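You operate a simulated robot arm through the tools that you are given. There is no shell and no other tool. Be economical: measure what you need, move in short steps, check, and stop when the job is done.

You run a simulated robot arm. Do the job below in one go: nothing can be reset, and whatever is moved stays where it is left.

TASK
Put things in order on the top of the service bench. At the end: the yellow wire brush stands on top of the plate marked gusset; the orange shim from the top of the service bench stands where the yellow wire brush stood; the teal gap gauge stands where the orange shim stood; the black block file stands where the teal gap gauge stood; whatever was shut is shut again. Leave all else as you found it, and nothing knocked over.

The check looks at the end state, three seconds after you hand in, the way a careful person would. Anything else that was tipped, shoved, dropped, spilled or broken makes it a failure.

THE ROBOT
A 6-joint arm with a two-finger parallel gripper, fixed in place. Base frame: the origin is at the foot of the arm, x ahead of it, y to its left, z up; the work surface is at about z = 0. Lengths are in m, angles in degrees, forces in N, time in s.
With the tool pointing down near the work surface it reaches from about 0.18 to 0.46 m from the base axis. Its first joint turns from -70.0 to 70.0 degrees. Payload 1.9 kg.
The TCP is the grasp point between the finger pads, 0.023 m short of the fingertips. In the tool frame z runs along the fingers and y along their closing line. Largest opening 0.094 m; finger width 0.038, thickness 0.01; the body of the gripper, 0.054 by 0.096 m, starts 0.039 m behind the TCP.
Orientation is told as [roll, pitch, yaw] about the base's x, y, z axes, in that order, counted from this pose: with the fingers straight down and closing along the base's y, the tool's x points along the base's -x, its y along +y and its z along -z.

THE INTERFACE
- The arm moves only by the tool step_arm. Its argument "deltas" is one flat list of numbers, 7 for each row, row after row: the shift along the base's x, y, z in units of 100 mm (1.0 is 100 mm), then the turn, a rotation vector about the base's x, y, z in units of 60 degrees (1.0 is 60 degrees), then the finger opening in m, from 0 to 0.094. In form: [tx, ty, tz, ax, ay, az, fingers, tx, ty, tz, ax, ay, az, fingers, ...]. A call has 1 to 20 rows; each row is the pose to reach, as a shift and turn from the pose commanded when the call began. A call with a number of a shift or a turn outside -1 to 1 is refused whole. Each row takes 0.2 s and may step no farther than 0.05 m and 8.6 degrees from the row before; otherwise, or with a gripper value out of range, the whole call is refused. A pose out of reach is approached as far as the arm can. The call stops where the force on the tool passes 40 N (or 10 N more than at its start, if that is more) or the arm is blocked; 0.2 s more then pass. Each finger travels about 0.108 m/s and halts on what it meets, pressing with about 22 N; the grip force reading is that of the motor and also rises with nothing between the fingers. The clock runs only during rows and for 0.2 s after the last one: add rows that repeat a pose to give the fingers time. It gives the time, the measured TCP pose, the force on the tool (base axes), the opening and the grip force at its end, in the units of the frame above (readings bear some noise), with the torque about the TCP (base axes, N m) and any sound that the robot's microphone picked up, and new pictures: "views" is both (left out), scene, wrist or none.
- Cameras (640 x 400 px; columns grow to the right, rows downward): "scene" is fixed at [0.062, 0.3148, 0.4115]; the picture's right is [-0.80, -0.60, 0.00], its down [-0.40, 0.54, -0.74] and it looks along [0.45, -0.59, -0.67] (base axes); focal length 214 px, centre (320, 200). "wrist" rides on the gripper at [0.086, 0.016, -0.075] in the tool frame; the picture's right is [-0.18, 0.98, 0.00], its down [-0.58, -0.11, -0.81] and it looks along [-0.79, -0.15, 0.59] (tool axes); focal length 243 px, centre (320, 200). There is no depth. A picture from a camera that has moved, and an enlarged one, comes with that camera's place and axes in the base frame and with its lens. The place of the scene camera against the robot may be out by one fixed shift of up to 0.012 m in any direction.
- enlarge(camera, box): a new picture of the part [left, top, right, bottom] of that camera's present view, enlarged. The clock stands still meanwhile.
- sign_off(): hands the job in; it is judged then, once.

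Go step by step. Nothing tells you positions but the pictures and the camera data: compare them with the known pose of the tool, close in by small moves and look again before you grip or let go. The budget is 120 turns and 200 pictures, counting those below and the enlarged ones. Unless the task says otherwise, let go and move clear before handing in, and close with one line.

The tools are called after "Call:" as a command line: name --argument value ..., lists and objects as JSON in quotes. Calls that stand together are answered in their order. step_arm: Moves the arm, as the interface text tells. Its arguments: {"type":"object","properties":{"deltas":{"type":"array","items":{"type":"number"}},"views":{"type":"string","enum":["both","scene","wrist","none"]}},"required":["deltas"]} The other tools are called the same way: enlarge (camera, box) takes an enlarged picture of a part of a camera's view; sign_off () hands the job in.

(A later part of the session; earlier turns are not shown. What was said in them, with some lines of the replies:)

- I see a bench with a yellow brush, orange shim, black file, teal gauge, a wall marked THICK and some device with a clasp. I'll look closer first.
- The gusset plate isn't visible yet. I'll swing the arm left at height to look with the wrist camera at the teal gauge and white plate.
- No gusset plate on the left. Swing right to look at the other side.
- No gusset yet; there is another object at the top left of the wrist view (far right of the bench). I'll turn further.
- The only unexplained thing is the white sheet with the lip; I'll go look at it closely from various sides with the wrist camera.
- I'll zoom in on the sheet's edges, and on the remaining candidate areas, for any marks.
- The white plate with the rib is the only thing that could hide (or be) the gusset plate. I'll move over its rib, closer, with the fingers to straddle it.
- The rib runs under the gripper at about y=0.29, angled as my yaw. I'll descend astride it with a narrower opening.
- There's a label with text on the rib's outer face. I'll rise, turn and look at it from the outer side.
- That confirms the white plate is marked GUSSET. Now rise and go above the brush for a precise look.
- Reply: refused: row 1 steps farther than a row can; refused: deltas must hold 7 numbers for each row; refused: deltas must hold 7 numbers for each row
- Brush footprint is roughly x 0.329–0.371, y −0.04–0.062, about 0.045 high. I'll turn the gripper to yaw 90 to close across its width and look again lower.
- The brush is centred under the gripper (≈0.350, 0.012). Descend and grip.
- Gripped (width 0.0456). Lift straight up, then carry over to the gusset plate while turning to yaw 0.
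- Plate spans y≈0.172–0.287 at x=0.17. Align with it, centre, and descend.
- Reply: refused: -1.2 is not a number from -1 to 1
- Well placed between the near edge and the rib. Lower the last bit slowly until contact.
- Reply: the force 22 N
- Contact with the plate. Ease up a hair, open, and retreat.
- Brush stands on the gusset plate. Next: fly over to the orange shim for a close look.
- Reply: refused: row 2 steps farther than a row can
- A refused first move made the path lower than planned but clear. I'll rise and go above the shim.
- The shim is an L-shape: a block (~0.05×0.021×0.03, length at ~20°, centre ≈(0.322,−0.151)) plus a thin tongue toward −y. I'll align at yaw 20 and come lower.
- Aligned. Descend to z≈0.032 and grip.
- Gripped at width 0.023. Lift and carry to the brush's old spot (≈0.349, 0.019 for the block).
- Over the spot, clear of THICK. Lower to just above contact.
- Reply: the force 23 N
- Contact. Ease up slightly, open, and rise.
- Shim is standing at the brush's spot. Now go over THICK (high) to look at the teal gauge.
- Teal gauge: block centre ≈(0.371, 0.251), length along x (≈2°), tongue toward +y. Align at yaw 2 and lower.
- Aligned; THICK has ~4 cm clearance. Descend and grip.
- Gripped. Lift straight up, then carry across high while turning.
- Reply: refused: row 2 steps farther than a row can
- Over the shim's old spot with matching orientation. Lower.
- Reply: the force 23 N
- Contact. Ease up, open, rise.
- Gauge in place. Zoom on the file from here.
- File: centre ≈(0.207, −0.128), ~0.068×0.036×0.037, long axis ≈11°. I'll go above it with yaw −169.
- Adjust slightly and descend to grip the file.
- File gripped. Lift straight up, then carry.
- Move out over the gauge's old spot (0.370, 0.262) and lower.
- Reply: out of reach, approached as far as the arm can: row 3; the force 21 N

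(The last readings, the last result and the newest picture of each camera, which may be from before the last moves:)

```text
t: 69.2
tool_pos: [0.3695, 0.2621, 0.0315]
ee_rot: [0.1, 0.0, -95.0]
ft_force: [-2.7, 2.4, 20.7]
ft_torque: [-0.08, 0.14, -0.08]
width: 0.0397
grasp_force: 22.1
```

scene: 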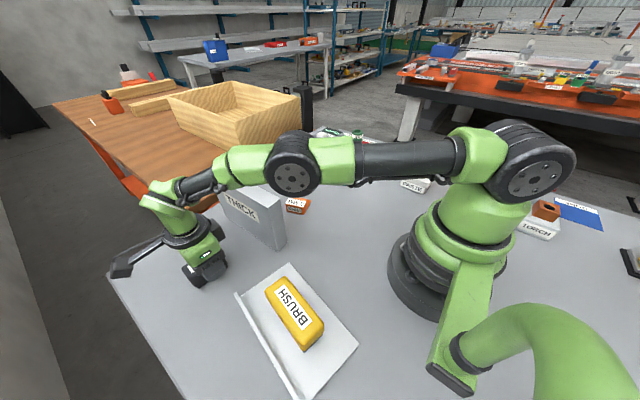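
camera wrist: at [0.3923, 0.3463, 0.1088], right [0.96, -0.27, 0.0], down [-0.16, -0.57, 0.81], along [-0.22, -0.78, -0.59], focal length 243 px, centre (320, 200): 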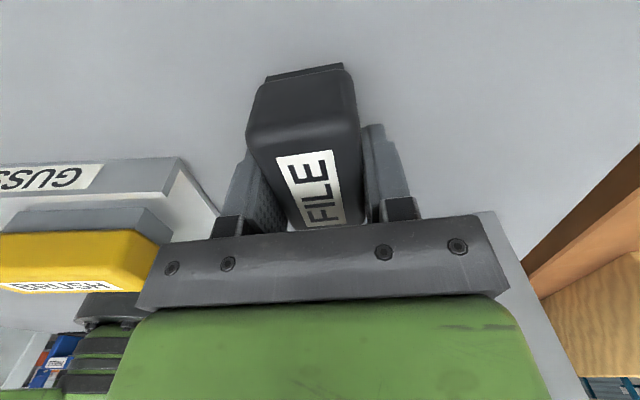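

Contact. Ease up, open, and rise.

Call:
step_arm --deltas '[0, 0, 0.015, 0, 0, 0, 0.02, 0, 0, 0.015, 0, 0, 0, 0.06, 0, 0, 0.015, 0, 0, 0, 0.06, 0, 0, 0.2, 0, 0, 0, 0.06, 0, 0, 0.6, 0, 0, 0, 0.06, 0, 0, 1.0, 0, 0, 0, 0.07]'

Call:
step_arm --deltas '[0, 0, 0.4, 0, 0, 0, 0.08, -0.1, -0.2, 0.8, 0, 0, 0, 0.08, -0.4, -0.5, 0.9, 0, 0, 0, 0.08, -0.6, -0.9, 0.9, 0, 0, 0, 0.08]' --views "none"

Call:
step_arm --deltas '[0, -0.4, 0.2, 0, 0, 0.1, 0.08, 0, -0.8, 0.4, 0, 0, 0.2, 0.08, 0, -1.0, 0.6, 0, 0, 0.3, 0.08]'

```text
t: 70.6
tool_pos: [0.3682, 0.2612, 0.1289]
ee_rot: [0.0, -0.2, -95.1]
ft_force: [0.2, -1.9, -0.7]
ft_torque: [0.02, 0.0, 0.01]
width: 0.0702
grasp_force: 0.1
camera wrist: at [0.3928, 0.3481, 0.202], right [0.96, -0.27, 0.0], down [-0.16, -0.57, 0.81], along [-0.22, -0.78, -0.59], focal length 243 px, centre (320, 200)
```

scene: 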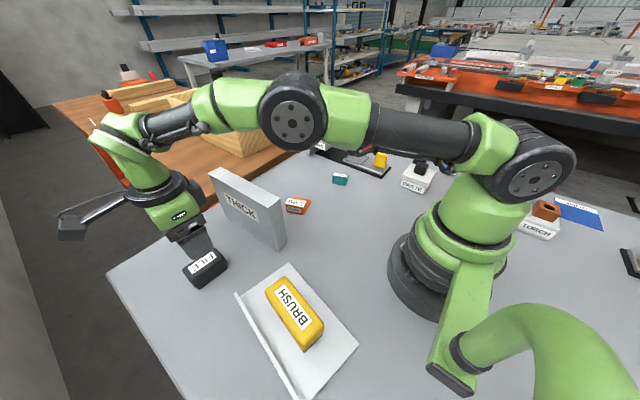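
wrist: 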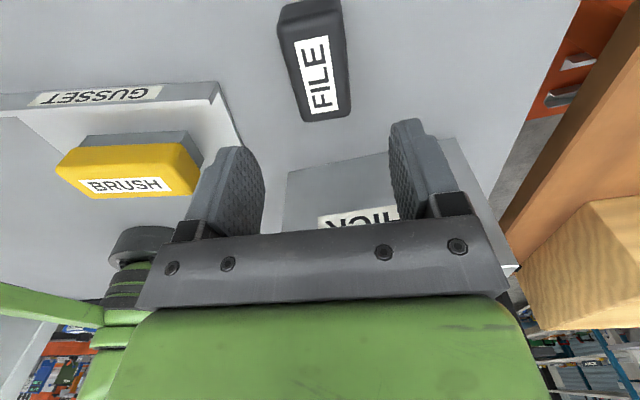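

```text
t: 71.6
tool_pos: [0.3093, 0.171, 0.2205]
ee_rot: [0.1, 0.0, -95.0]
ft_force: [-0.5, -0.2, 0.1]
ft_torque: [-0.04, 0.0, 0.01]
width: 0.0802
grasp_force: 0.0
```

```text
t: 72.4
tool_pos: [0.3073, 0.0703, 0.2805]
ee_rot: [-0.1, -0.1, -76.9]
ft_force: [-1.1, -0.2, -0.1]
ft_torque: [0.02, 0.01, -0.02]
width: 0.08
grasp_force: 0.0
camera wrist: at [0.303, 0.1595, 0.3532], right [1.0, 0.04, 0.0], down [0.03, -0.59, 0.81], along [0.03, -0.81, -0.59], focal length 243 px, centre (320, 200)
```

scene: 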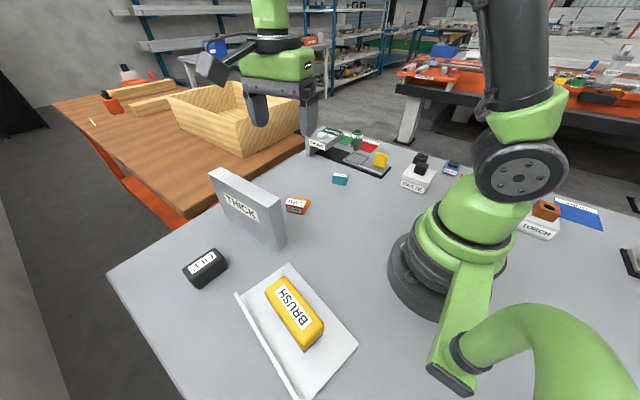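
wrist: 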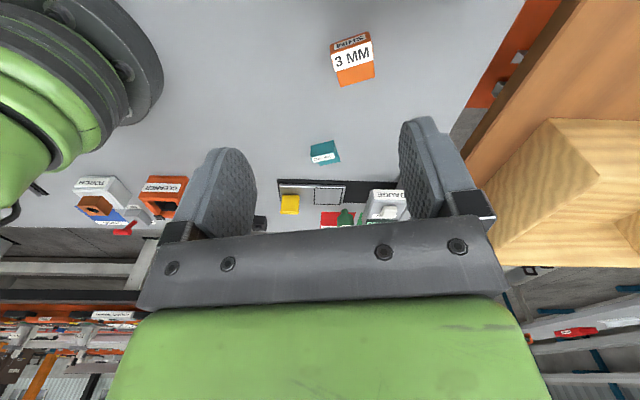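

All four items are upright in their places, the rest of the bench looks as it did at the start, and nothing had to be opened. The arm is clear, so I'm handing in.

Call:
sign_off

```text
The job is handed in.
```

The job is handed in: the brush stands on the gusset plate, the shim where the brush was, the gauge where the shim was, and the file where the gauge was.
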